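You operate a simulated robot arm through the tools that you are given. There is no shell and no other tool. Be economical: measure what you need, move in short steps, check, and stop when the job is done.

You run a simulated two-armed robot. Do the job below in one go: nothing can be reset, and whatever is moved stays where it is left.

## Task
Take the orange round mould and put it on the blue rubber slab. Take the green round mould and put it on the rubber end of the press bench. Put the yellow pad on the right half of the grey work bench away on the holder end of the wash bench. Take the steel mould from the right half of the grey work bench and leave it on the bare side of the blue-marked table. Take the straight mould on the bare side of the yellow-marked table and put it away on the left end of the loading bench. Take the blue rubber disc and put it on the free spot right of the disc feeder. Put the red rubber disc on the bare side of the yellow-marked table away on the right half of the grey work bench. Take the ragged disc on the top of the blue-marked table and put it away on the steel tray by press four. Do these in any order.

It is judged by the outcome, as a careful person would: the job done as asked, and still so three seconds after it is handed in. It fails if anything else is knocked over, pushed out of place, dropped, spilled or broken.

## Robot
Two 7-joint arms with two-finger parallel grippers on one trunk, on a base that drives. Base frame: it is fixed to the floor where the robot stands at the start and does not move with it; the origin is under the middle of the robot, x ahead of it, y to its left, z up; the surface under the hand at the start is at about z = 850. Lengths are in mm, angles in rad, forces in N, time in s.
The left shoulder is at the start at [70, 130, 1187], the right one opposite. With the tool pointing down near the work surface each hand reaches from about 200 to 520 mm from the robot's upright axis, wherever it stands, measured 20 degrees to its own side. Places, roughly: bare side of the blue-marked table [3000, -200, 800]; blue rubber disc (4x4x2 cm) [4600, -200, 800]; blue rubber slab (16x16x2 cm) [-1700, 1100, 800]; free spot right of the disc feeder [4600, -1900, 800]; green round mould [500, -250, 750]; holder end of the wash bench [9800, -2000, 800]; left end of the loading bench [-9300, -200, 800]; orange round mould [500, -250, 750]; ragged disc (5x5x2 cm) [3600, -300, 800]; red rubber disc (4x4x2 cm) [4200, -200, 800]; right half of the grey work bench [700, -800, 800]; rubber end of the press bench [-1600, 1300, 800]; steel mould [1000, -750, 750]; steel tray by press four [10000, 5100, 700]; straight mould [4750, -250, 750]; yellow pad (7x10x4 cm) [1000, -400, 900]. Payload 1.57 kg a hand.
The tool frame of a hand sits at the grasp point between the pads (the TCP): z along the fingers, y along the line on which they close. The tips reach 30 mm beyond it. The gripper opens to 80 mm. The fingers are 17 mm wide and 12 mm thick; the gripper's body (40 by 82 mm) begins 80 mm behind the TCP.
Orientation is that of the tool frame in the base frame, as a unit quaternion [x, y, z, w]. With the fingers straight down and closing along the base's y, the tool's x points along the base's -x, its y along +y and its z along -z.

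## Interface
- The arms move only by the tool arm_command. It takes "left_steps", "right_steps" or both (then of equal length, played together; a hand with none holds still); each is a list of rows, each an object (a shift or turn left out is 0, a gripper value left out holds the last) with "fingers": the closure, from 0 (fully open) to 1 (shut); "linear": the shift along the base's x, y, z in mm, a list of three; "turn": the turn, a rotation vector about the base's x, y, z in rad, a list of three. In form: [{"fingers": fingers, "linear": [x, y, z], "turn": [ax, ay, az]}, ...]. A call has 1 to 12 rows; each row shifts and turns the commanded pose from where the row before left it. Rows are played at 5 a second. More than 50 mm and 0.15 rad between two rows, or a gripper value outside its range, and nothing of the call is played. A pose out of reach is approached as far as the arm can. The call stops where the force on the tool passes 40 N (or 10 N more than at its start, if that is more) or the arm is blocked; 0.2 s more then pass. The fingers move at their own pace (about 108 mm/s each) and stop on an object; they squeeze with about 27 N. The grip force told is the motor's: it shows also when the fingers shut on nothing. Time passes only in rows, and 0.2 s behind the last, so rows that do not move let the fingers close. The reply holds the time, the measured pose of the TCP, the force on the tool along the base axes, the opening and the grip force, in the units named above and with some noise, with the torque about the TCP (base axes, N m) and any sound that the robot's microphone picked up.
- Cameras (640 x 400 px; columns grow to the right, rows downward): "scene" is now at [124, -36.3, 1402.9]; the picture's right is [-0.54, -0.84, 0.00], its down [-0.64, 0.40, -0.66] and it looks along [0.55, -0.35, -0.75] (base axes); focal length 269 px, centre (320, 200). "left" rides on the left gripper at [72, 7, -122] in its tool frame; the picture's right is [-0.09, 1.00, 0.00], its down [-0.84, -0.08, -0.54] and it looks along [-0.54, -0.05, 0.84] (tool axes); focal length 238 px, centre (320, 200). "right" rides on the right gripper at [72, -7, -122] in its tool frame; the picture's right is [0.09, 1.00, 0.00], its down [-0.84, 0.08, -0.54] and it looks along [-0.54, 0.05, 0.84] (tool axes); focal length 238 px, centre (320, 200). There is no depth. A picture from a camera that has moved, and an enlarged one, comes with that camera's place and axes in the base frame and with its lens. The place of the scene camera against the robot may be out by one fixed shift of up to 18 mm in any direction.
- snapshot(camera): a new picture of that camera. The clock stands still meanwhile.
- slide_trunk(by): slides the trunk up (or, below 0, down) by that many mm; the arms and the scene camera ride with it, the base frame stays. It gives what a move gives, with no picture.
- base_move(legs): drives the robot by 1 to 6 legs, each [ahead, left, turn to the left] in mm, mm and rad, along the robot's own axes; the way and the turn of a leg run together, so that a leg with both is an arc; at most 1500 mm and 3.142 rad a leg. The arms and the cameras ride along, it lands a little off, and it stops where it bumps. It gives what a move gives.
- head_to(pan, tilt): turns the head with the scene camera to pan (to the left, within 1.501 rad either way) and tilt (down, from -0.506 to 1.204), counted from straight ahead of the robot. It gives what a move gives.
- zoom(camera, box): a new picture of the part [left, top, right, bottom] of that camera's present view, enlarged. The clock stands still meanwhile.
- job_done(): hands the job in; it is judged then, once.

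Go step by step. Nothing tells you exact positions but the pictures and the camera data: compare them with the known pose of the tool, close in by small moves and look again before you grip or let go. The budget is 483 turns and 230 pictures, counting those below and the enlarged ones. Unless the task says otherwise, let go and move clear before handing in, and close with one line.

The tools are called after ">>>" as name(argument=value, ...) on one line, values as JSON. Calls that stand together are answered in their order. arm_command: Moves the arms, as the interface text tells. Its arguments: {"type":"object","properties":{"left_steps":{"type":"array"},"right_steps":{"type":"array"}},"required":[]} The other tools are called the same way: slide_trunk (by) slides the trunk up or down; base_move (legs) drives the base; head_to (pan, tilt) turns the head that bears the scene camera; snapshot (camera) takes a picture; zoom (camera, box) takes an enlarged picture of a part of a camera's view; job_done () hands the job in.

At the start:

```text
time_s: 0.0
left_tool_pos: [348.9, -1.0, 1163.2]
left_tcp_rot: [-0.001, 1.0, -0.001, 0.0]
left_wrist_force: [0.4, -0.8, -0.2]
left_torque: [0.0, -0.01, 0.01]
left_gripper_width: 80.0
left_finger_force: 0.1
right_tool_pos: [309.4, -343.8, 1122.4]
right_tcp_rot: [-0.001, 1.0, -0.001, 0.001]
right_wrist_force: [-1.6, 0.2, 0.1]
right_torque: [-0.02, -0.05, 0.03]
right_gripper_width: 80.1
right_finger_force: 0.1
trunk travel left (down, up): [-825.0, 115.0]
robot x, y, heading: [4.2, -2.9, -0.0]
head pan, tilt: [-0.565, 0.855]
```

scene: 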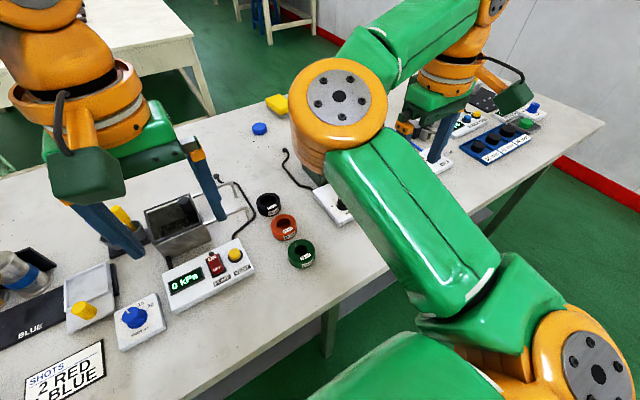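
right: 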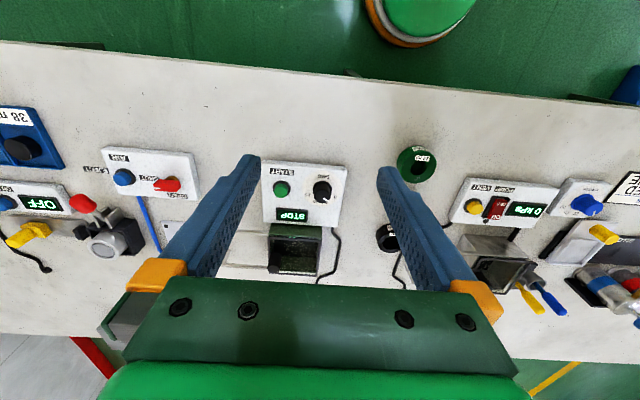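
left: 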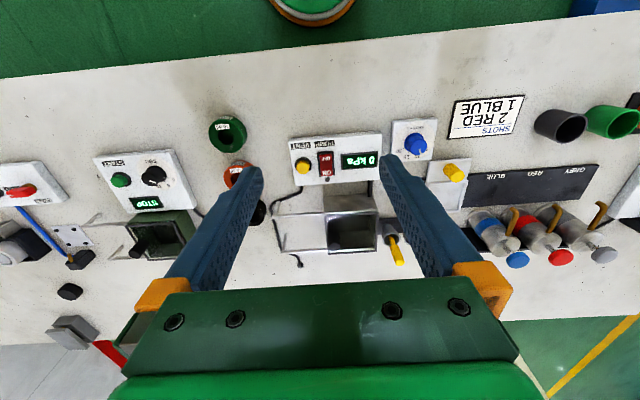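

I see the three ring moulds (black, orange, green) on the grey bench ahead; by the left wrist view green is near [392,-170] and orange near [474,-175]. First I look around to learn the layout.

>>> head_to(pan=-0.9, tilt=0.3)

>>> snapshot(camera="scene")

>>> head_to(pan=1.4, tilt=0.3)

>>> snapshot(camera="scene")

>>> zoom(camera="left", box=[160, 90, 320, 230])

```text
time_s: 1.0
left_tool_pos: [347.9, 0.6, 1163.2]
left_tcp_rot: [-0.001, 1.0, 0.0, 0.001]
left_wrist_force: [0.1, -0.5, 0.2]
left_torque: [0.02, 0.05, 0.0]
left_gripper_width: 80.0
left_finger_force: 0.0
right_tool_pos: [309.4, -344.3, 1122.8]
right_tcp_rot: [-0.001, 1.0, 0.0, 0.0]
right_wrist_force: [0.3, -0.1, -0.7]
right_torque: [0.02, 0.01, -0.03]
right_gripper_width: 80.0
right_finger_force: 0.0
trunk travel left (down, up): [-825.0, 115.0]
robot x, y, heading: [-2.1, -2.3, 0.001]
head pan, tilt: [-0.901, 0.3]
```

```text
226 pictures are left
camera scene: at [116.2, -67.5, 1451.6], right [-0.78, -0.62, 0.0], down [-0.18, 0.23, -0.95], along [0.59, -0.75, -0.3], focal length 269 px, centre (320, 200)
```

scene: 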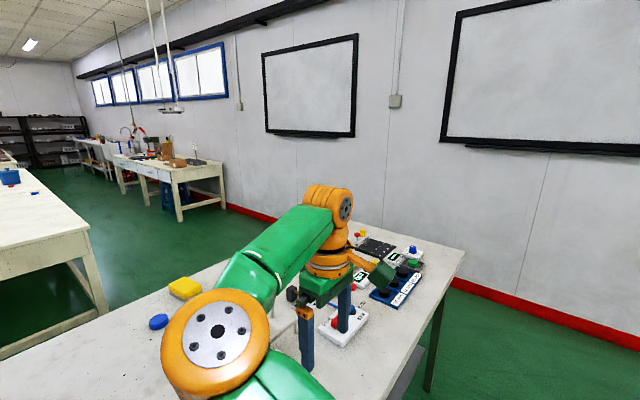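

```text
time_s: 3.1
left_tool_pos: [348.2, -0.8, 1162.7]
left_tcp_rot: [-0.001, 1.0, -0.001, 0.0]
left_wrist_force: [0.8, 0.3, -0.3]
left_torque: [-0.01, 0.03, 0.02]
left_gripper_width: 79.8
left_finger_force: 0.1
right_tool_pos: [310.8, -343.3, 1122.6]
right_tcp_rot: [-0.001, 1.0, -0.001, 0.0]
right_wrist_force: [-0.5, -0.5, -0.1]
right_torque: [-0.02, 0.0, 0.0]
right_gripper_width: 80.2
right_finger_force: 0.2
trunk travel left (down, up): [-825.0, 115.0]
robot x, y, heading: [-0.4, -0.9, -0.002]
head pan, tilt: [1.4, 0.3]
```

```text
225 pictures are left
camera scene: at [74.2, 97.5, 1451.7], right [0.99, -0.17, 0.0], down [-0.05, -0.29, -0.96], along [0.16, 0.94, -0.3], focal length 269 px, centre (320, 200)
```

scene: 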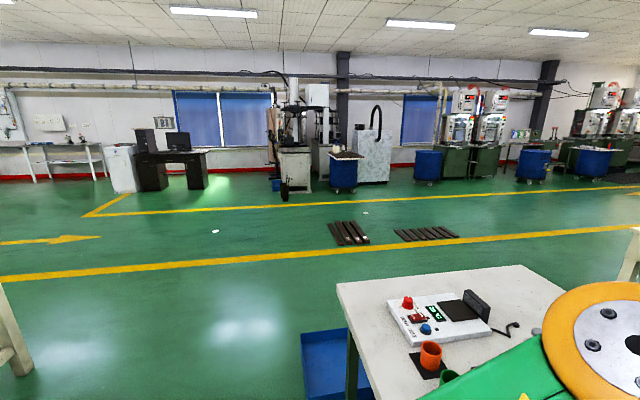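

```text
2.86 times, centred on (240, 160) of left
camera zoom: at [276.3, 6.3, 1284.7], right [0.09, 1.0, 0.0], down [0.84, -0.07, 0.54], along [0.54, -0.05, -0.84], focal length 681 px, centre (549, 314)
```

zoom: 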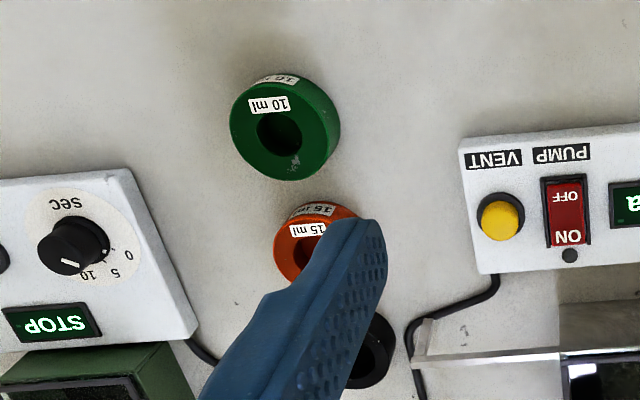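

The right half of this bench holds the yellow pad at its far edge, so it will need an approach from the far side. First I bring the right hand above the green mould and move the left one aside.

>>> arm_command(right_steps=[{"linear": [20, 43, -20]}, {"linear": [21, 43, -30]}, {"linear": [21, 44, -30]}, {"linear": [21, 44, -30]}], left_steps=[{"linear": [0, 40, 0]}, {"linear": [0, 40, 0]}, {"linear": [0, 40, 0]}, {"linear": [0, 40, 0]}])

>>> snapshot(camera="right")

>>> head_to(pan=-0.3, tilt=0.95)

>>> snapshot(camera="scene")

```text
refused: row 1 steps farther than a row can; nothing moved
```

```text
223 pictures are left
camera right: at [237.7, -350.6, 1244.3], right [-0.09, 1.0, 0.0], down [0.84, 0.08, 0.54], along [0.54, 0.05, -0.84], focal length 238 px, centre (320, 200)
```

right: 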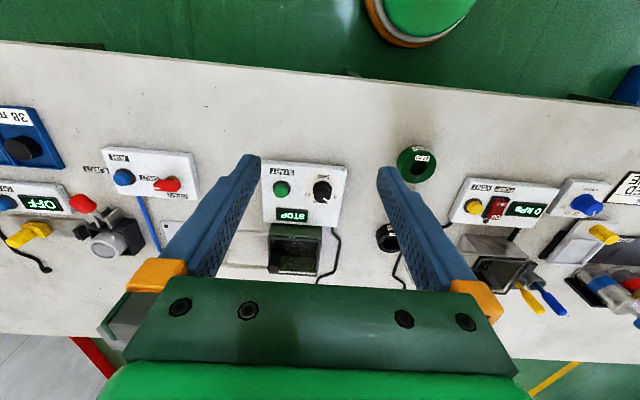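

```text
time_s: 4.8
left_tool_pos: [347.5, -1.0, 1162.8]
left_tcp_rot: [-0.001, 1.0, -0.001, 0.0]
left_wrist_force: [0.2, 0.8, 0.3]
left_torque: [0.0, -0.01, 0.03]
left_gripper_width: 79.8
left_finger_force: 0.0
right_tool_pos: [309.1, -344.3, 1122.5]
right_tcp_rot: [-0.001, 1.0, 0.0, 0.0]
right_wrist_force: [0.1, 0.2, 0.2]
right_torque: [0.0, 0.0, -0.01]
right_gripper_width: 80.1
right_finger_force: 0.3
trunk travel left (down, up): [-825.0, 115.0]
robot x, y, heading: [3.3, 1.5, 0.0]
head pan, tilt: [-0.3, 0.949]
```

```text
222 pictures are left
camera scene: at [127.8, -15.9, 1395.8], right [-0.3, -0.96, 0.0], down [-0.78, 0.24, -0.58], along [0.56, -0.17, -0.81], focal length 269 px, centre (320, 200)
```

scene: 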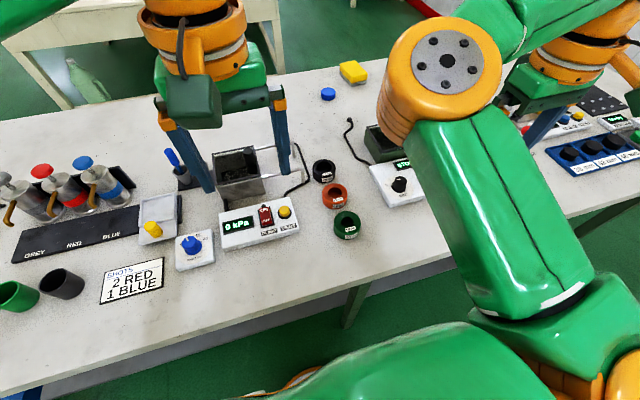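

A row may only shift 50 mm in all, so I split the moves finer.

>>> arm_command(right_steps=[{"linear": [16.6, 34.8, -24]}, {"linear": [16.6, 34.8, -24]}, {"linear": [16.6, 34.8, -24]}, {"linear": [16.6, 34.8, -24]}, {"linear": [16.6, 34.8, -24]}], left_steps=[{"linear": [0, 40, 0]}, {"linear": [0, 40, 0]}, {"linear": [0, 40, 0]}, {"linear": [0, 40, 0]}, {}])

>>> snapshot(camera="right")

```text
time_s: 6.0
left_tool_pos: [349.5, 162.9, 1159.7]
left_tcp_rot: [0.0, 1.0, -0.001, 0.0]
left_wrist_force: [0.8, 1.0, 0.3]
left_torque: [0.0, 0.02, -0.01]
left_gripper_width: 80.2
left_finger_force: 0.1
right_tool_pos: [423.0, -222.1, 1004.4]
right_tcp_rot: [-0.001, 1.0, -0.001, -0.002]
right_wrist_force: [0.9, 0.1, -0.1]
right_torque: [-0.02, 0.01, -0.01]
right_gripper_width: 80.1
right_finger_force: 0.1
right hand out of reach, approached as far as the arm can: row 2, 3, 4, 5
trunk travel left (down, up): [-825.0, 115.0]
robot x, y, heading: [3.1, -1.6, -0.002]
head pan, tilt: [-0.3, 0.949]
```

```text
221 pictures are left
camera right: at [352.3, -229.1, 1127.3], right [-0.09, 1.0, 0.0], down [0.84, 0.08, 0.54], along [0.54, 0.05, -0.84], focal length 238 px, centre (320, 200)
```

right: 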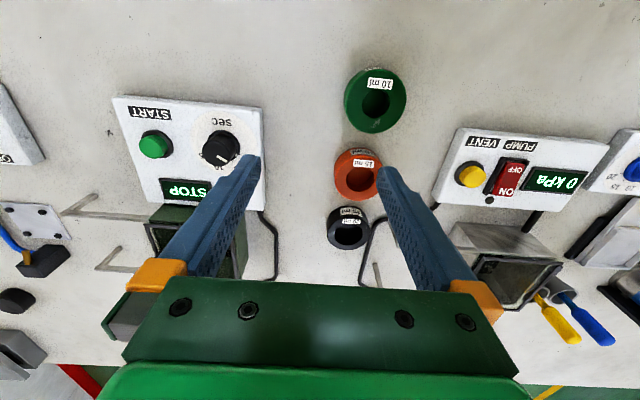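

Green sits at about [388,-172], orange at [470,-174]. The arm was at a reach limit up high; I try lower.

>>> arm_command(right_steps=[{"linear": [-10, 10, -30]}, {"linear": [-10, 10, -30]}, {"linear": [-10, 10, -15]}])

>>> snapshot(camera="right")

```text
time_s: 6.8
left_tool_pos: [349.3, 161.1, 1162.5]
left_tcp_rot: [-0.002, 1.0, 0.0, 0.001]
left_wrist_force: [-0.1, -0.6, -0.3]
left_torque: [-0.01, 0.05, 0.03]
left_gripper_width: 80.0
left_finger_force: 0.0
right_tool_pos: [400.9, -201.6, 926.9]
right_tcp_rot: [-0.001, 1.0, -0.001, 0.001]
right_wrist_force: [-0.7, -0.1, 0.2]
right_torque: [-0.02, -0.02, 0.02]
right_gripper_width: 80.2
right_finger_force: 0.1
right hand out of reach, approached as far as the arm can: row 1, 3
trunk travel left (down, up): [-825.0, 115.0]
robot x, y, heading: [0.5, 1.6, -0.005]
head pan, tilt: [-0.3, 0.949]
```

```text
220 pictures are left
camera right: at [328.9, -207.6, 1048.3], right [-0.09, 1.0, 0.0], down [0.84, 0.08, 0.54], along [0.54, 0.05, -0.84], focal length 238 px, centre (320, 200)
```

right: 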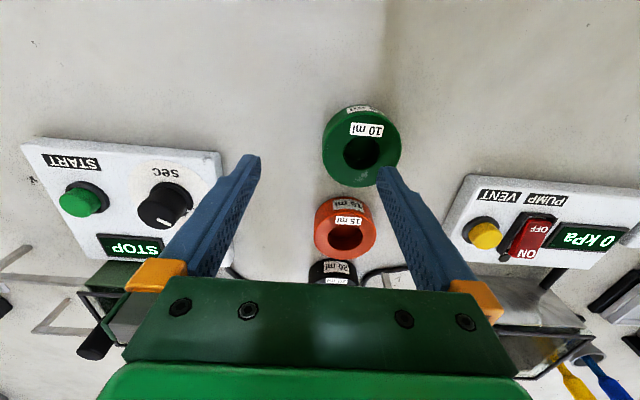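

The reach near here is irregular; I lift a little and shift the base left so the moulds lie further on the right hand's own side.

>>> arm_command(right_steps=[{"linear": [0, -20, 30]}, {"linear": [0, -20, 20]}])

>>> base_move(legs=[[-20, 70, 0]])

>>> arm_command(right_steps=[{"linear": [2, 2, 0]}, {"linear": [2, 2, 0]}])

```text
time_s: 7.4
left_tool_pos: [347.8, 160.9, 1162.3]
left_tcp_rot: [-0.001, 1.0, 0.0, 0.0]
left_wrist_force: [0.1, 0.0, 0.0]
left_torque: [0.01, 0.01, 0.04]
left_gripper_width: 79.9
left_finger_force: 0.1
right_tool_pos: [402.5, -243.8, 974.9]
right_tcp_rot: [-0.001, 1.0, -0.001, 0.0]
right_wrist_force: [1.0, -0.3, -0.5]
right_torque: [0.01, -0.01, 0.0]
right_gripper_width: 80.1
right_finger_force: 0.0
right hand out of reach, approached as far as the arm can: row 1
trunk travel left (down, up): [-825.0, 115.0]
robot x, y, heading: [1.4, -0.8, -0.0]
head pan, tilt: [-0.3, 0.949]
```

```text
time_s: 8.4
left_tool_pos: [329.6, 225.2, 1162.2]
left_tcp_rot: [-0.001, 1.0, 0.002, 0.0]
left_wrist_force: [-0.2, 0.4, 0.4]
left_torque: [0.03, 0.01, 0.0]
left_gripper_width: 80.1
left_finger_force: 0.0
right_tool_pos: [383.4, -178.6, 972.5]
right_tcp_rot: [0.0, 1.0, 0.002, -0.001]
right_wrist_force: [0.9, -0.6, -0.8]
right_torque: [0.05, 0.03, 0.01]
right_gripper_width: 80.1
right_finger_force: 0.1
trunk travel left (down, up): [-825.0, 115.0]
robot x, y, heading: [-18.6, 71.4, -0.001]
head pan, tilt: [-0.3, 0.949]
```

```text
time_s: 9.1
left_tool_pos: [328.8, 227.8, 1162.6]
left_tcp_rot: [-0.001, 1.0, 0.0, 0.0]
left_wrist_force: [0.1, -0.2, -0.7]
left_torque: [0.02, 0.0, 0.01]
left_gripper_width: 80.0
left_finger_force: 0.0
right_tool_pos: [386.1, -172.5, 974.1]
right_tcp_rot: [0.0, 1.0, -0.001, 0.0]
right_wrist_force: [0.1, -0.3, 0.2]
right_torque: [0.0, 0.01, 0.0]
right_gripper_width: 80.1
right_finger_force: 0.1
trunk travel left (down, up): [-825.0, 115.0]
robot x, y, heading: [-23.3, 70.5, -0.003]
head pan, tilt: [-0.3, 0.949]
```

The hand is now over green by measure; I look again.

>>> snapshot(camera="right")

```text
219 pictures are left
camera right: at [315.0, -178.5, 1096.3], right [-0.09, 1.0, 0.0], down [0.84, 0.08, 0.54], along [0.54, 0.05, -0.84], focal length 238 px, centre (320, 200)
```

right: 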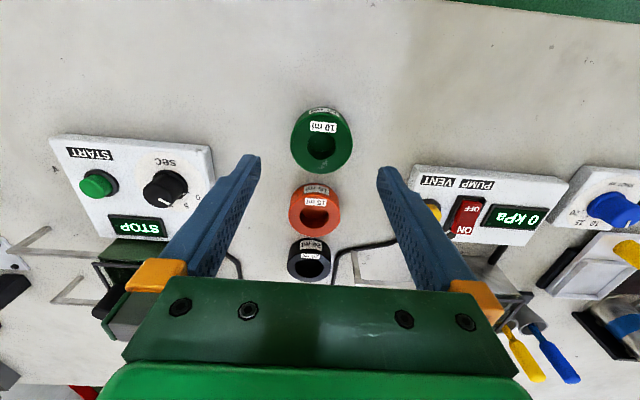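

Green is about [391,-171], roughly 60 mm wide, so it fits between the fingers. I descend to straddle it at half height.

>>> arm_command(right_steps=[{"linear": [5, 2, -35]}, {"linear": [0, 0, -30]}])

>>> snapshot(camera="right")

```text
time_s: 9.7
left_tool_pos: [328.8, 230.0, 1161.7]
left_tcp_rot: [-0.001, 1.0, 0.0, -0.001]
left_wrist_force: [-0.1, -0.3, 0.2]
left_torque: [0.01, 0.0, 0.03]
left_gripper_width: 79.8
left_finger_force: 0.0
right_tool_pos: [391.1, -169.4, 907.7]
right_tcp_rot: [-0.001, 1.0, -0.001, 0.0]
right_wrist_force: [0.1, -0.2, 0.5]
right_torque: [0.01, 0.02, -0.01]
right_gripper_width: 80.1
right_finger_force: 0.1
trunk travel left (down, up): [-825.0, 115.0]
robot x, y, heading: [-17.6, 67.9, 0.002]
head pan, tilt: [-0.3, 0.949]
```

```text
218 pictures are left
camera right: at [319.5, -175.8, 1030.2], right [-0.09, 1.0, 0.0], down [0.84, 0.08, 0.54], along [0.54, 0.05, -0.84], focal length 238 px, centre (320, 200)
```

right: 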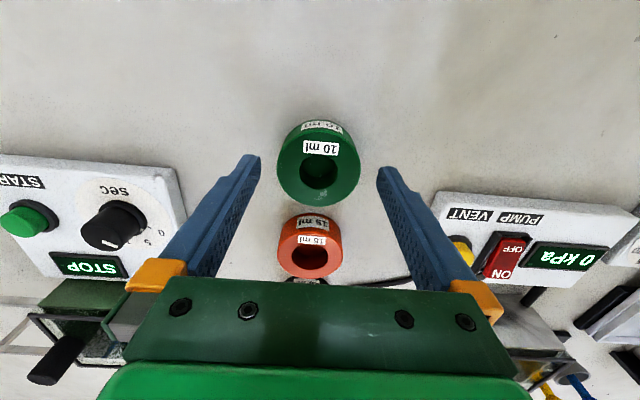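

Triangulated, green's top is near z 872 at [394,-169]. I descend so the tips are just off the bench and close.

>>> arm_command(right_steps=[{"linear": [3, 0, -12]}, {"linear": [0, 0, -12]}, {"fingers": 1}, {"fingers": 1}, {"fingers": 1}])

>>> snapshot(camera="right")

```text
time_s: 10.8
left_tool_pos: [329.1, 228.9, 1161.2]
left_tcp_rot: [-0.001, 1.0, -0.001, 0.0]
left_wrist_force: [0.2, 0.2, -0.5]
left_torque: [-0.02, -0.04, 0.0]
left_gripper_width: 79.7
left_finger_force: 0.0
right_tool_pos: [393.9, -168.7, 883.7]
right_tcp_rot: [0.0, 1.0, -0.001, 0.0]
right_wrist_force: [1.2, -1.0, 0.5]
right_torque: [-0.01, 0.0, -0.04]
right_gripper_width: 58.9
right_finger_force: 27.1
trunk travel left (down, up): [-825.0, 115.0]
robot x, y, heading: [-19.4, 66.5, -0.001]
head pan, tilt: [-0.3, 0.949]
```

```text
217 pictures are left
camera right: at [322.0, -175.7, 1006.6], right [-0.09, 1.0, 0.0], down [0.84, 0.08, 0.54], along [0.54, 0.05, -0.84], focal length 238 px, centre (320, 200)
```

right: 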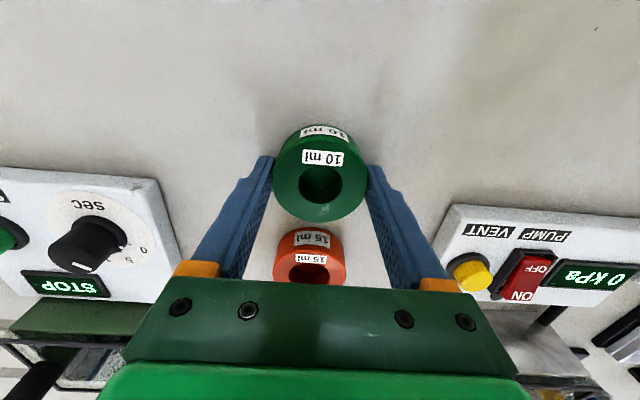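

Green is held (59 mm). I lift it well up toward the start pose, then move the base right so the left hand can take orange.

>>> arm_command(right_steps=[{"linear": [0, 0, 40]}, {"linear": [0, 0, 45]}, {"linear": [-15, -15, 40]}, {"linear": [-20, -20, 40]}, {"linear": [-20, -20, 40]}, {"linear": [-20, -20, 30]}])

>>> base_move(legs=[[25, -410, 0]])

>>> snapshot(camera="left")

```text
time_s: 12.2
left_tool_pos: [326.6, 229.3, 1161.7]
left_tcp_rot: [-0.002, 1.0, 0.0, 0.001]
left_wrist_force: [-1.3, -0.3, -0.7]
left_torque: [0.01, 0.01, 0.01]
left_gripper_width: 80.0
left_finger_force: 0.2
right_tool_pos: [317.4, -243.5, 1118.0]
right_tcp_rot: [-0.001, 1.0, -0.001, 0.001]
right_wrist_force: [0.4, -0.2, -0.1]
right_torque: [-0.04, -0.01, -0.01]
right_gripper_width: 0.0
right_finger_force: 21.0
trunk travel left (down, up): [-825.0, 115.0]
robot x, y, heading: [-19.1, 71.2, 0.002]
head pan, tilt: [-0.3, 0.949]
```

```text
time_s: 14.8
left_tool_pos: [353.0, -173.2, 1161.3]
left_tcp_rot: [0.001, 1.0, -0.001, 0.0]
left_wrist_force: [0.5, -0.1, 0.2]
left_torque: [-0.04, -0.01, -0.01]
left_gripper_width: 80.0
left_finger_force: 0.1
right_tool_pos: [342.9, -647.2, 1117.1]
right_tcp_rot: [0.0, 1.0, -0.002, 0.0]
right_wrist_force: [-0.3, 0.1, -0.5]
right_torque: [-0.03, -0.03, 0.03]
right_gripper_width: 0.0
right_finger_force: 21.2
trunk travel left (down, up): [-825.0, 115.0]
robot x, y, heading: [4.2, -333.9, -0.005]
head pan, tilt: [-0.3, 0.949]
```

```text
216 pictures are left
camera left: at [280.9, -166.3, 1283.1], right [0.09, 1.0, 0.0], down [0.84, -0.08, 0.54], along [0.54, -0.05, -0.84], focal length 238 px, centre (320, 200)
```

left: 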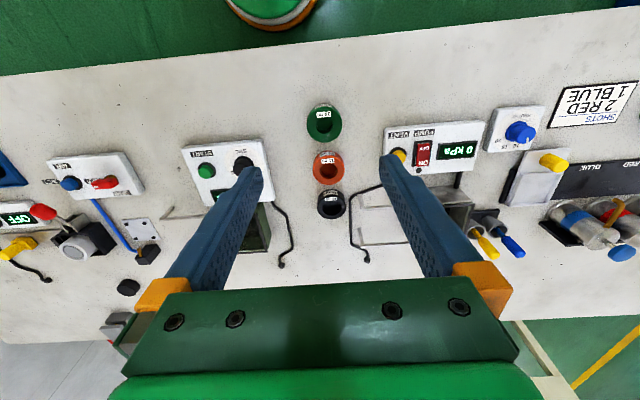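

The grip slipped off: green is still standing in its spot, and the pads probably held only its top rim. Next I take orange with the left hand and grip deeper, checking the bench height on the way.

>>> arm_command(left_steps=[{"linear": [20, 0, -33]}, {"linear": [20, 0, -33]}, {"linear": [20, 0, -33]}, {"linear": [20, 0, -33]}, {"linear": [20, 0, -33]}, {"linear": [17, 1, -33]}], right_steps=[{"fingers": 0}, {}, {}, {}, {}, {}])

>>> snapshot(camera="left")

```text
time_s: 16.2
left_tool_pos: [474.7, -175.7, 962.2]
left_tcp_rot: [0.001, 1.0, 0.0, 0.0]
left_wrist_force: [0.3, -0.9, 0.6]
left_torque: [-0.02, 0.04, -0.02]
left_gripper_width: 80.0
left_finger_force: 0.0
right_tool_pos: [343.7, -649.7, 1115.6]
right_tcp_rot: [0.001, 1.0, -0.001, -0.001]
right_wrist_force: [-0.3, -0.3, 0.2]
right_torque: [0.0, 0.01, -0.02]
right_gripper_width: 80.0
right_finger_force: 0.0
trunk travel left (down, up): [-825.0, 115.0]
robot x, y, heading: [-1.8, -337.1, -0.003]
head pan, tilt: [-0.3, 0.949]
```

```text
215 pictures are left
camera left: at [403.5, -169.1, 1083.0], right [0.09, 1.0, 0.0], down [0.84, -0.08, 0.54], along [0.54, -0.05, -0.84], focal length 238 px, centre (320, 200)
```

left: 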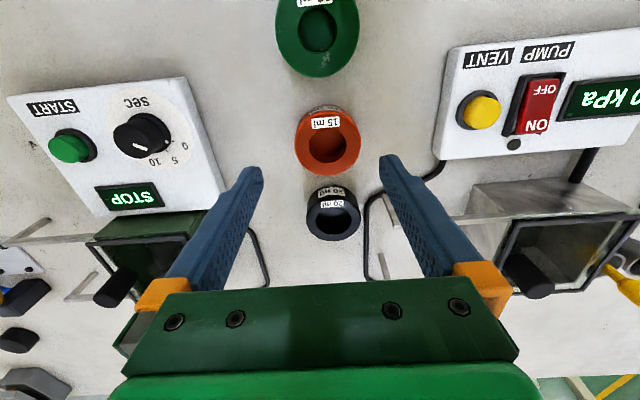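

Orange is at about [480,-170], top near 870. I descend and feel for the bench with the open tips.

>>> arm_command(left_steps=[{"linear": [6, 4, -40]}, {"linear": [0, 0, -36]}, {"linear": [0, 0, -5]}, {"linear": [0, 0, -5]}, {"linear": [0, 0, -4]}, {"linear": [0, 0, -4]}, {"linear": [0, 0, -4]}])

>>> snapshot(camera="left")

```text
time_s: 17.4
left_tool_pos: [477.4, -171.8, 879.7]
left_tcp_rot: [-0.001, 1.0, 0.0, 0.009]
left_wrist_force: [-1.5, 1.8, 14.5]
left_torque: [0.28, 0.18, -0.08]
left_gripper_width: 80.1
left_finger_force: 0.0
right_tool_pos: [337.2, -650.5, 1119.2]
right_tcp_rot: [0.0, 1.0, -0.001, 0.003]
right_wrist_force: [0.6, 0.0, 0.3]
right_torque: [0.0, 0.01, 0.0]
right_gripper_width: 80.0
right_finger_force: 0.1
trunk travel left (down, up): [-825.0, 115.0]
robot x, y, heading: [4.2, -337.3, -0.001]
head pan, tilt: [-0.3, 0.949]
stopped in row 5 (left hand): the force on the tool passed its limit at 48 N (the readings are from after the stop); the commanded pose is now the measured one
```

```text
214 pictures are left
camera left: at [403.4, -164.1, 1000.6], right [0.09, 1.0, 0.0], down [0.83, -0.08, 0.56], along [0.55, -0.05, -0.83], focal length 238 px, centre (320, 200)
```

left: 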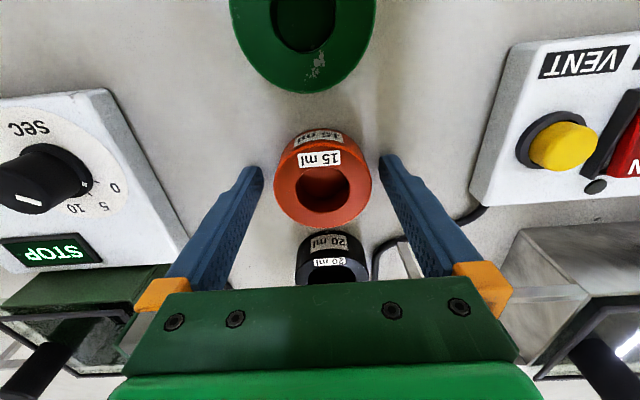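

Contact says the bench is at z≈850, so the moulds are only about 20 mm tall. I raise 2 mm, level the hand, close, and lift very slowly to test the hold.

>>> arm_command(left_steps=[{"linear": [1, 2, 2], "turn": [0, 0.018, 0]}, {"fingers": 1}, {"fingers": 1}, {"fingers": 1}, {"linear": [0, 0, 3]}, {"linear": [0, 0, 3]}, {"linear": [0, 0, 4]}, {"linear": [0, 0, 5]}])

>>> snapshot(camera="left")

```text
time_s: 19.2
left_tool_pos: [483.8, -166.5, 894.2]
left_tcp_rot: [0.0, 1.0, 0.0, -0.003]
left_wrist_force: [-0.7, -0.5, -1.5]
left_torque: [0.0, 0.0, 0.0]
left_gripper_width: 58.9
left_finger_force: 26.4
right_tool_pos: [344.6, -648.9, 1116.9]
right_tcp_rot: [0.001, 1.0, -0.001, 0.0]
right_wrist_force: [-0.5, 0.1, -1.2]
right_torque: [-0.04, -0.01, 0.01]
right_gripper_width: 80.3
right_finger_force: 0.1
trunk travel left (down, up): [-825.0, 115.0]
robot x, y, heading: [3.6, -335.1, -0.008]
head pan, tilt: [-0.3, 0.949]
```

```text
213 pictures are left
camera left: at [411.5, -160.1, 1016.4], right [0.09, 1.0, 0.0], down [0.84, -0.08, 0.54], along [0.53, -0.05, -0.84], focal length 238 px, centre (320, 200)
```

left: 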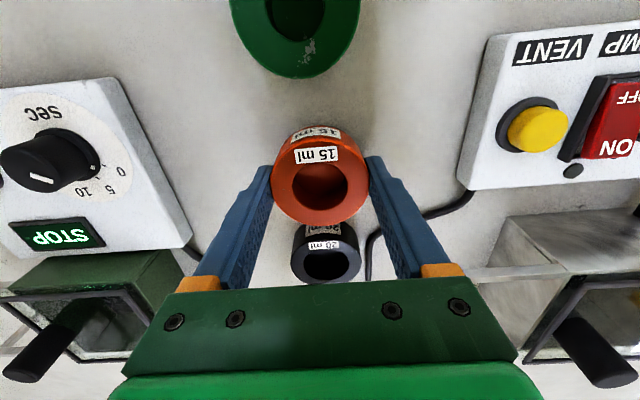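

Orange is held so far. I lift on gently, drawing it back.

>>> arm_command(left_steps=[{"linear": [0, 0, 10]}, {"linear": [0, 0, 15]}, {"linear": [0, 0, 20]}, {"linear": [0, 0, 20]}, {"linear": [0, 0, 20]}, {"linear": [0, 0, 20]}])

>>> arm_command(left_steps=[{"linear": [0, 0, 20]}, {"linear": [0, 0, 20]}, {"linear": [0, 0, 20]}, {"linear": [-10, 0, 20]}, {"linear": [-20, 0, 15]}, {"linear": [-20, 0, 15]}, {"linear": [-20, 0, 10]}, {"linear": [-20, 0, 10]}, {"linear": [-20, 0, 0]}, {"linear": [-20, 0, 0]}])

>>> snapshot(camera="left")

```text
time_s: 20.6
left_tool_pos: [478.7, -170.4, 998.2]
left_tcp_rot: [0.001, 1.0, 0.0, -0.005]
left_wrist_force: [0.1, -0.7, -0.9]
left_torque: [-0.01, 0.0, 0.01]
left_gripper_width: 59.1
left_finger_force: 27.1
right_tool_pos: [343.9, -649.4, 1116.4]
right_tcp_rot: [0.0, 1.0, -0.001, -0.001]
right_wrist_force: [-1.1, 0.6, 0.2]
right_torque: [-0.01, 0.03, -0.01]
right_gripper_width: 80.0
right_finger_force: 0.1
trunk travel left (down, up): [-825.0, 115.0]
robot x, y, heading: [6.1, -332.5, -0.003]
head pan, tilt: [-0.3, 0.949]
```

```text
time_s: 22.8
left_tool_pos: [352.7, -169.0, 1130.1]
left_tcp_rot: [0.0, 1.0, -0.001, -0.003]
left_wrist_force: [-0.5, 0.3, -1.5]
left_torque: [0.02, -0.03, 0.02]
left_gripper_width: 58.8
left_finger_force: 26.9
right_tool_pos: [343.0, -648.3, 1116.9]
right_tcp_rot: [0.001, 1.0, -0.002, 0.001]
right_wrist_force: [0.3, 0.5, 1.3]
right_torque: [0.02, 0.01, 0.01]
right_gripper_width: 79.7
right_finger_force: 0.2
trunk travel left (down, up): [-825.0, 115.0]
robot x, y, heading: [7.2, -335.3, -0.003]
head pan, tilt: [-0.3, 0.949]
```

```text
212 pictures are left
camera left: at [281.5, -161.3, 1251.6], right [0.09, 1.0, 0.0], down [0.84, -0.08, 0.54], along [0.53, -0.05, -0.84], focal length 238 px, centre (320, 200)
```

left: 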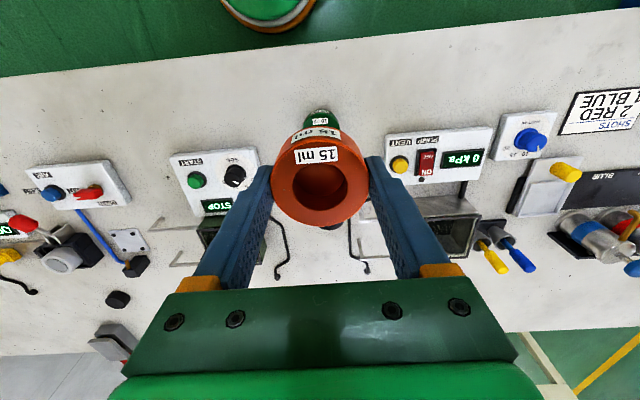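

Orange is secure. I drive back left so the right hand comes over green again.

>>> base_move(legs=[[-25, 405, 0]])

>>> arm_command(right_steps=[{"linear": [13, 13, -30]}, {"linear": [13, 13, -30]}, {"linear": [13, 13, -30]}, {"linear": [13, 13, -30]}, {"linear": [11, 11, -25]}])

>>> snapshot(camera="right")

```text
time_s: 25.3
left_tool_pos: [329.5, 241.0, 1129.9]
left_tcp_rot: [0.0, 1.0, 0.0, -0.003]
left_wrist_force: [0.4, -0.3, -1.6]
left_torque: [0.0, 0.0, 0.01]
left_gripper_width: 59.1
left_finger_force: 27.1
right_tool_pos: [319.8, -239.6, 1118.3]
right_tcp_rot: [0.001, 1.0, 0.0, 0.001]
right_wrist_force: [0.0, -0.1, -0.4]
right_torque: [0.04, 0.05, -0.01]
right_gripper_width: 79.8
right_finger_force: 0.0
trunk travel left (down, up): [-825.0, 115.0]
robot x, y, heading: [-18.9, 71.9, -0.007]
head pan, tilt: [-0.3, 0.949]
```

```text
time_s: 26.5
left_tool_pos: [329.4, 242.4, 1129.2]
left_tcp_rot: [0.001, 1.0, -0.001, -0.004]
left_wrist_force: [-0.6, -0.3, -1.4]
left_torque: [0.0, 0.0, -0.01]
left_gripper_width: 59.0
left_finger_force: 26.7
right_tool_pos: [383.5, -175.9, 973.3]
right_tcp_rot: [0.001, 1.0, -0.001, 0.0]
right_wrist_force: [0.1, 0.1, -0.5]
right_torque: [0.01, 0.0, 0.01]
right_gripper_width: 80.1
right_finger_force: 0.0
trunk travel left (down, up): [-825.0, 115.0]
robot x, y, heading: [-21.3, 75.3, -0.003]
head pan, tilt: [-0.3, 0.949]
```

```text
211 pictures are left
camera right: at [311.1, -182.3, 1095.1], right [-0.09, 1.0, 0.0], down [0.84, 0.08, 0.54], along [0.54, 0.05, -0.84], focal length 238 px, centre (320, 200)
```

right: 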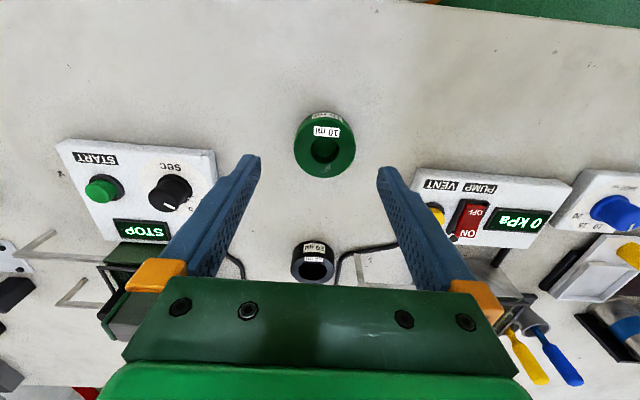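

Green is still at [393,-170]. I descend, grip deeper, and lift slowly.

>>> arm_command(right_steps=[{"linear": [9, 5, -40]}, {"linear": [0, 0, -35]}, {"linear": [0, 0, -10]}, {"linear": [0, 0, -6]}, {}])

>>> snapshot(camera="right")

```text
time_s: 27.7
left_tool_pos: [329.3, 242.4, 1129.3]
left_tcp_rot: [0.001, 1.0, 0.0, -0.003]
left_wrist_force: [0.9, -0.4, -1.6]
left_torque: [0.01, 0.01, -0.01]
left_gripper_width: 58.8
left_finger_force: 27.2
right_tool_pos: [391.1, -169.3, 882.3]
right_tcp_rot: [0.0, 1.0, -0.001, 0.0]
right_wrist_force: [-0.1, 0.4, -0.3]
right_torque: [0.05, 0.0, 0.0]
right_gripper_width: 79.9
right_finger_force: 0.0
trunk travel left (down, up): [-825.0, 115.0]
robot x, y, heading: [-18.8, 73.7, -0.003]
head pan, tilt: [-0.3, 0.949]
```

```text
210 pictures are left
camera right: at [319.0, -176.3, 1003.3], right [-0.09, 1.0, 0.0], down [0.84, 0.08, 0.54], along [0.54, 0.05, -0.84], focal length 238 px, centre (320, 200)
```

right: 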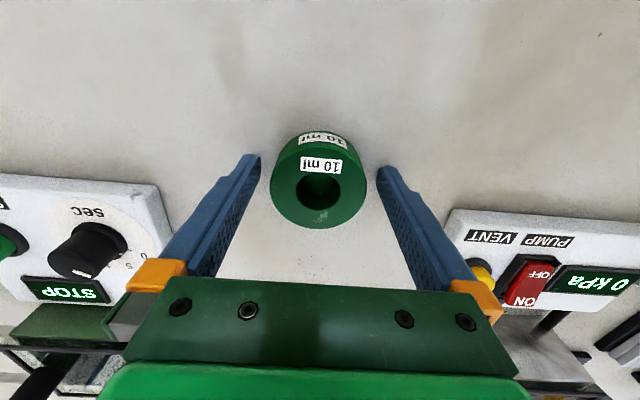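

>>> arm_command(right_steps=[{"linear": [3, 0, 0]}, {"fingers": 1}, {"fingers": 1}, {"fingers": 1}, {"linear": [0, 0, 3]}, {"linear": [0, 0, 3]}, {"linear": [0, 0, 4]}, {"linear": [0, 0, 8]}, {"linear": [0, 0, 12]}, {"linear": [0, 0, 15]}, {"linear": [0, 0, 20]}, {"linear": [0, 0, 20]}])

>>> arm_command(right_steps=[{"linear": [0, 0, 20]}, {"linear": [0, 0, 20]}, {"linear": [-10, -10, 20]}, {"linear": [-12, -12, 20]}, {"linear": [-12, -12, 20]}, {"linear": [-12, -12, 20]}, {"linear": [-12, -12, 15]}, {"linear": [-12, -12, 10]}])

>>> snapshot(camera="right")

```text
time_s: 30.3
left_tool_pos: [329.6, 241.6, 1129.5]
left_tcp_rot: [0.001, 1.0, -0.001, -0.003]
left_wrist_force: [-0.1, 0.3, -1.4]
left_torque: [-0.06, -0.04, 0.04]
left_gripper_width: 59.1
left_finger_force: 26.9
right_tool_pos: [394.1, -170.1, 966.2]
right_tcp_rot: [0.001, 1.0, -0.001, 0.001]
right_wrist_force: [0.2, -0.5, -1.8]
right_torque: [0.04, 0.01, 0.0]
right_gripper_width: 59.3
right_finger_force: 27.0
trunk travel left (down, up): [-825.0, 115.0]
robot x, y, heading: [-15.9, 75.9, -0.005]
head pan, tilt: [-0.3, 0.949]
```

```text
time_s: 32.1
left_tool_pos: [329.0, 240.9, 1128.9]
left_tcp_rot: [0.001, 1.0, -0.001, -0.003]
left_wrist_force: [0.2, 0.2, -2.2]
left_torque: [0.03, 0.03, 0.01]
left_gripper_width: 58.9
left_finger_force: 26.6
right_tool_pos: [323.1, -241.7, 1110.0]
right_tcp_rot: [0.001, 1.0, -0.002, 0.0]
right_wrist_force: [-0.1, -0.5, -1.3]
right_torque: [0.03, -0.02, -0.02]
right_gripper_width: 58.8
right_finger_force: 27.1
trunk travel left (down, up): [-825.0, 115.0]
robot x, y, heading: [-17.3, 74.9, -0.001]
head pan, tilt: [-0.3, 0.949]
```

```text
209 pictures are left
camera right: at [251.4, -249.4, 1232.0], right [-0.09, 1.0, 0.0], down [0.84, 0.08, 0.54], along [0.54, 0.05, -0.84], focal length 238 px, centre (320, 200)
```

right: 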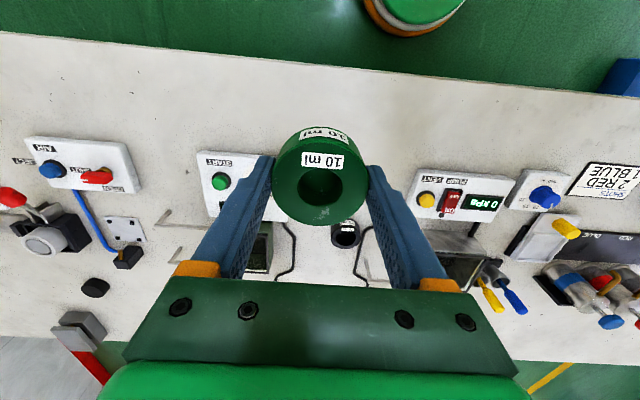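

Both moulds are held. I back off from the bench and turn left to look toward the slab and the press bench.

>>> base_move(legs=[[-350, 0, 0], [0, 0, 1.2]])

>>> head_to(pan=0.9, tilt=0.3)

>>> snapshot(camera="scene")

```text
time_s: 37.4
left_tool_pos: [-401.0, 463.4, 1128.3]
left_tcp_rot: [-0.56, 0.828, -0.002, -0.003]
left_wrist_force: [0.3, -0.4, -2.4]
left_torque: [0.0, -0.01, 0.0]
left_gripper_width: 59.1
left_finger_force: 26.9
right_tool_pos: [46.7, 277.2, 1110.4]
right_tcp_rot: [-0.56, 0.828, 0.0, 0.001]
right_wrist_force: [0.0, -0.1, -1.0]
right_torque: [-0.02, 0.03, 0.0]
right_gripper_width: 58.8
right_finger_force: 27.6
trunk travel left (down, up): [-825.0, 115.0]
robot x, y, heading: [-379.5, 79.4, 1.185]
head pan, tilt: [-0.3, 0.949]
```

```text
time_s: 38.8
left_tool_pos: [-400.8, 463.8, 1128.6]
left_tcp_rot: [-0.56, 0.828, -0.002, -0.003]
left_wrist_force: [-0.1, 0.2, -2.1]
left_torque: [-0.04, 0.0, 0.0]
left_gripper_width: 58.6
left_finger_force: 26.9
right_tool_pos: [46.0, 276.6, 1109.0]
right_tcp_rot: [-0.56, 0.829, 0.0, 0.0]
right_wrist_force: [0.7, -0.1, -2.6]
right_torque: [0.01, 0.02, -0.02]
right_gripper_width: 58.9
right_finger_force: 27.2
trunk travel left (down, up): [-825.0, 115.0]
robot x, y, heading: [-373.3, 78.2, 1.186]
head pan, tilt: [0.901, 0.3]
```

```text
208 pictures are left
camera scene: at [-394.9, 211.0, 1451.6], right [0.87, 0.49, 0.0], down [0.15, -0.26, -0.96], along [-0.47, 0.83, -0.3], focal length 269 px, centre (320, 200)
```

scene: 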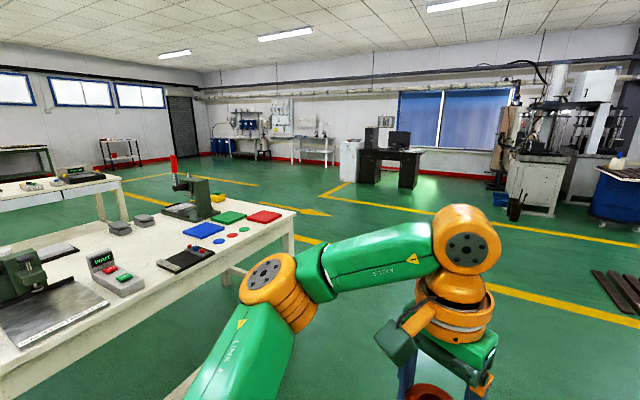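

The bench with the blue, green and red slabs is the press bench; its front edge is near x=-1320 and the blue slab near [-1610,1070]. I turn to face it and drive up.

>>> base_move(legs=[[0, 0, 1.95], [450, -1080, 0]])

>>> head_to(pan=0, tilt=0.7)

>>> snapshot(camera="scene")

```text
time_s: 49.3
left_tool_pos: [-1142.8, 993.2, 1128.8]
left_tcp_rot: [1.0, -0.011, 0.003, 0.0]
left_wrist_force: [0.1, 0.2, -0.3]
left_torque: [0.02, -0.01, 0.03]
left_gripper_width: 59.0
left_finger_force: 27.6
right_tool_pos: [-1128.1, 1476.1, 1109.4]
right_tcp_rot: [1.0, -0.011, 0.0, -0.002]
right_wrist_force: [0.7, 0.1, -0.7]
right_torque: [0.02, -0.02, 0.03]
right_gripper_width: 59.1
right_finger_force: 27.4
trunk travel left (down, up): [-825.0, 115.0]
robot x, y, heading: [-792.5, 1156.5, 3.118]
head pan, tilt: [0.901, 0.3]
```

```text
time_s: 50.5
left_tool_pos: [-1143.2, 993.6, 1128.9]
left_tcp_rot: [1.0, -0.011, 0.004, -0.001]
left_wrist_force: [-0.2, 0.5, -1.2]
left_torque: [0.02, 0.01, 0.0]
left_gripper_width: 59.0
left_finger_force: 27.2
right_tool_pos: [-1128.0, 1478.2, 1109.2]
right_tcp_rot: [1.0, -0.01, 0.0, -0.001]
right_wrist_force: [0.3, 0.7, -1.6]
right_torque: [0.0, 0.0, 0.02]
right_gripper_width: 58.9
right_finger_force: 26.9
trunk travel left (down, up): [-825.0, 115.0]
robot x, y, heading: [-790.0, 1153.6, 3.119]
head pan, tilt: [0.0, 0.7]
```

```text
207 pictures are left
camera scene: at [-918.5, 1162.2, 1415.6], right [0.02, 1.0, 0.0], down [0.64, -0.01, -0.76], along [-0.76, 0.02, -0.64], focal length 269 px, centre (320, 200)
```

scene: 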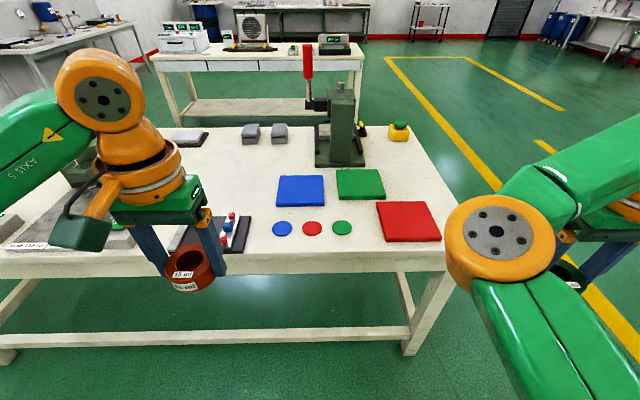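

Blue slab centre is about [-1611,1114], red slab [-1462,1431], green slab [-1647,1318], bench front edge near x=-1343. I move closer, with the left hand lined up to the blue slab, and check the base clearance.

>>> base_move(legs=[[0, 0, 0.022], [250, -130, 0]])

>>> head_to(pan=0, tilt=1.2)

>>> snapshot(camera="scene")

```text
time_s: 52.8
left_tool_pos: [-1384.4, 1117.1, 1129.8]
left_tcp_rot: [1.0, -0.001, 0.002, -0.001]
left_wrist_force: [1.0, -0.5, -1.1]
left_torque: [0.01, -0.01, 0.01]
left_gripper_width: 58.9
left_finger_force: 26.8
right_tool_pos: [-1378.3, 1601.6, 1110.2]
right_tcp_rot: [1.0, -0.001, 0.0, -0.002]
right_wrist_force: [0.0, 0.3, -0.3]
right_torque: [-0.01, 0.02, 0.01]
right_gripper_width: 59.0
right_finger_force: 27.0
trunk travel left (down, up): [-825.0, 115.0]
robot x, y, heading: [-1036.6, 1287.2, 3.136]
head pan, tilt: [0.0, 0.7]
```

```text
time_s: 53.8
left_tool_pos: [-1386.8, 1117.7, 1129.0]
left_tcp_rot: [1.0, 0.0, 0.004, 0.001]
left_wrist_force: [0.3, -0.3, -0.8]
left_torque: [0.0, -0.03, 0.0]
left_gripper_width: 59.0
left_finger_force: 27.2
right_tool_pos: [-1381.4, 1602.0, 1109.1]
right_tcp_rot: [1.0, -0.001, -0.001, -0.001]
right_wrist_force: [0.1, 0.1, -1.4]
right_torque: [0.0, -0.01, -0.01]
right_gripper_width: 59.0
right_finger_force: 27.5
trunk travel left (down, up): [-825.0, 115.0]
robot x, y, heading: [-1040.4, 1287.6, 3.138]
head pan, tilt: [0.0, 1.201]
```

```text
206 pictures are left
camera scene: at [-1136.5, 1290.9, 1379.6], right [0.0, 1.0, 0.0], down [0.93, 0.0, -0.36], along [-0.36, 0.0, -0.93], focal length 269 px, centre (320, 200)
```

scene: 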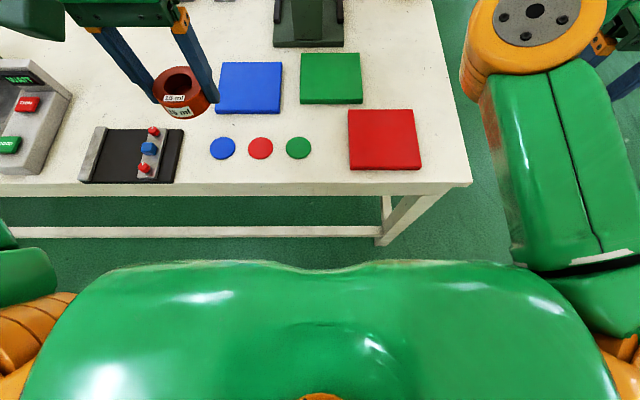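

The slab is roughly [-1620,1118]. I edge 55 mm closer, then bring the left hand over the slab's near half.

>>> base_move(legs=[[55, 0, 0]])

>>> arm_command(left_steps=[{"linear": [-15, 0, -20]}, {"linear": [-15, 0, -20]}, {"linear": [-15, 0, -20]}, {"linear": [-15, 0, -20]}, {"linear": [-15, 0, -20]}, {"linear": [-15, 0, -20]}, {"linear": [-15, 0, -20]}, {"linear": [-10, 0, -10]}])

>>> snapshot(camera="left")

>>> snapshot(camera="scene")

```text
time_s: 54.7
left_tool_pos: [-1432.5, 1117.7, 1131.5]
left_tcp_rot: [1.0, 0.001, 0.0, 0.0]
left_wrist_force: [0.4, 0.2, -1.0]
left_torque: [-0.01, 0.03, 0.0]
left_gripper_width: 59.0
left_finger_force: 27.2
right_tool_pos: [-1428.9, 1601.3, 1111.8]
right_tcp_rot: [1.0, 0.0, -0.003, -0.001]
right_wrist_force: [0.4, 0.1, -1.1]
right_torque: [0.01, 0.04, 0.01]
right_gripper_width: 58.9
right_finger_force: 27.3
trunk travel left (down, up): [-825.0, 115.0]
robot x, y, heading: [-1089.8, 1285.5, 3.138]
head pan, tilt: [0.0, 1.201]
```

```text
time_s: 56.5
left_tool_pos: [-1556.9, 1116.8, 977.4]
left_tcp_rot: [1.0, -0.001, 0.003, -0.001]
left_wrist_force: [-0.5, -0.7, -1.9]
left_torque: [0.03, 0.02, 0.0]
left_gripper_width: 58.7
left_finger_force: 27.1
right_tool_pos: [-1435.4, 1602.9, 1109.5]
right_tcp_rot: [1.0, 0.0, 0.0, -0.001]
right_wrist_force: [-0.5, 0.4, -1.8]
right_torque: [0.03, -0.01, 0.03]
right_gripper_width: 58.9
right_finger_force: 26.7
trunk travel left (down, up): [-825.0, 115.0]
robot x, y, heading: [-1094.2, 1289.4, 3.137]
head pan, tilt: [0.0, 1.201]
```

```text
205 pictures are left
camera left: at [-1485.9, 1110.1, 1099.6], right [-0.09, -1.0, 0.0], down [-0.84, 0.08, 0.54], along [-0.53, 0.05, -0.84], focal length 238 px, centre (320, 200)
```

left: 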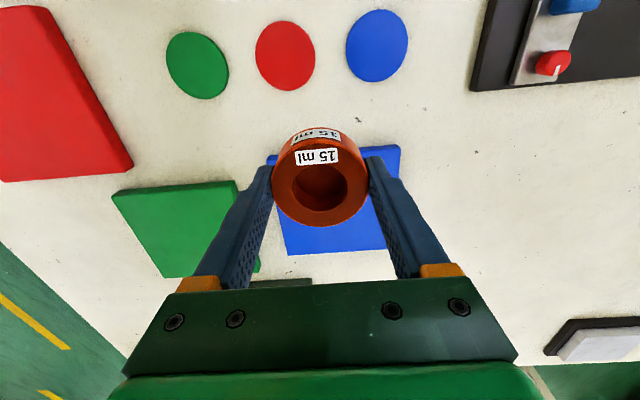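

```text
204 pictures are left
camera scene: at [-1191.2, 1290.9, 1379.5], right [0.0, 1.0, 0.0], down [0.93, 0.0, -0.36], along [-0.36, 0.0, -0.93], focal length 269 px, centre (320, 200)
```

scene: 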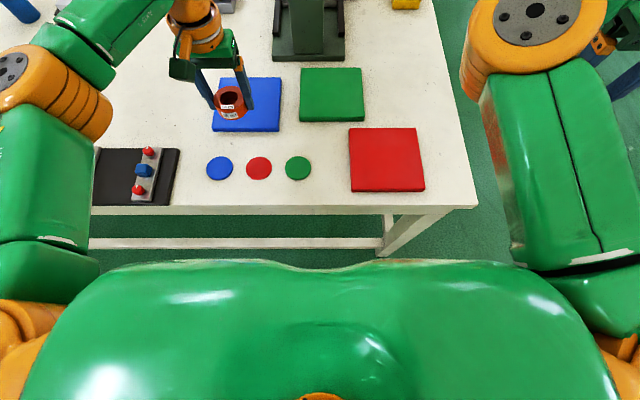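

Comparing the two head views, this bench is lower: slab top near z 830, centre about [-1663,1110], bench edge about x=-1390. So I drive 40 mm closer, lower the trunk 40 mm, and reach on.

>>> base_move(legs=[[38, 0, 0]])

>>> slide_trunk(by=-40)

>>> arm_command(left_steps=[{"linear": [-10, -3, -15]}, {"linear": [-10, -2, -15]}, {"linear": [-8, 0, -15]}, {}])

>>> snapshot(camera="left")

```text
time_s: 57.4
left_tool_pos: [-1588.4, 1116.0, 981.6]
left_tcp_rot: [1.0, 0.0, 0.0, 0.0]
left_wrist_force: [0.3, 0.5, -1.3]
left_torque: [-0.02, 0.04, 0.01]
left_gripper_width: 59.0
left_finger_force: 26.9
right_tool_pos: [-1466.7, 1601.4, 1111.7]
right_tcp_rot: [1.0, 0.0, -0.004, -0.001]
right_wrist_force: [0.6, 0.4, -1.1]
right_torque: [0.03, 0.04, -0.01]
right_gripper_width: 58.9
right_finger_force: 26.8
trunk travel left (down, up): [-825.0, 115.0]
robot x, y, heading: [-1131.1, 1282.6, 3.137]
head pan, tilt: [0.0, 1.201]
```

```text
time_s: 58.2
left_tool_pos: [-1594.3, 1116.5, 937.8]
left_tcp_rot: [1.0, 0.0, 0.003, -0.001]
left_wrist_force: [0.6, 0.0, -1.1]
left_torque: [0.0, 0.01, 0.02]
left_gripper_width: 58.7
left_finger_force: 27.3
right_tool_pos: [-1474.9, 1601.7, 1069.8]
right_tcp_rot: [1.0, 0.0, 0.0, -0.001]
right_wrist_force: [-0.2, -0.1, -2.4]
right_torque: [-0.01, 0.03, -0.03]
right_gripper_width: 59.0
right_finger_force: 27.0
trunk travel left (down, up): [-785.0, 155.0]
robot x, y, heading: [-1128.9, 1287.3, 3.142]
head pan, tilt: [0.0, 1.201]
```

```text
time_s: 59.2
left_tool_pos: [-1620.1, 1111.7, 893.1]
left_tcp_rot: [1.0, 0.0, 0.003, 0.0]
left_wrist_force: [-0.8, -0.1, -1.0]
left_torque: [0.01, 0.02, -0.01]
left_gripper_width: 58.8
left_finger_force: 27.2
right_tool_pos: [-1474.2, 1601.4, 1069.0]
right_tcp_rot: [1.0, 0.001, 0.001, -0.001]
right_wrist_force: [0.2, 0.1, -1.7]
right_torque: [-0.01, -0.02, -0.04]
right_gripper_width: 58.9
right_finger_force: 27.3
trunk travel left (down, up): [-785.0, 155.0]
robot x, y, heading: [-1128.8, 1281.9, 3.142]
head pan, tilt: [0.0, 1.201]
```

```text
203 pictures are left
camera left: at [-1548.0, 1104.2, 1015.5], right [-0.09, -1.0, 0.0], down [-0.84, 0.08, 0.54], along [-0.54, 0.05, -0.84], focal length 238 px, centre (320, 200)
```

left: 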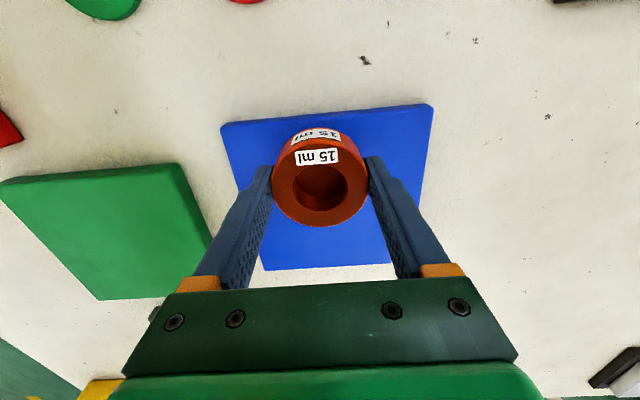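

The slab's near edge is at x≈-1591, so I want the mould about 22 mm further on before lowering.

>>> arm_command(left_steps=[{"linear": [-10, 0, -10]}, {"linear": [-12, 0, -8]}, {}])

```text
time_s: 60.0
left_tool_pos: [-1618.1, 1110.6, 889.5]
left_tcp_rot: [1.0, 0.0, 0.002, -0.001]
left_wrist_force: [-0.1, -0.6, -2.0]
left_torque: [0.03, 0.0, 0.0]
left_gripper_width: 59.0
left_finger_force: 27.4
left hand out of reach, approached as far as the arm can: row 1, 2
right_tool_pos: [-1475.0, 1602.0, 1069.3]
right_tcp_rot: [1.0, 0.0, 0.0, 0.0]
right_wrist_force: [0.2, 0.0, -0.7]
right_torque: [0.0, -0.03, -0.01]
right_gripper_width: 58.7
right_finger_force: 27.2
trunk travel left (down, up): [-785.0, 155.0]
robot x, y, heading: [-1127.4, 1286.4, 3.145]
head pan, tilt: [0.0, 1.201]
```

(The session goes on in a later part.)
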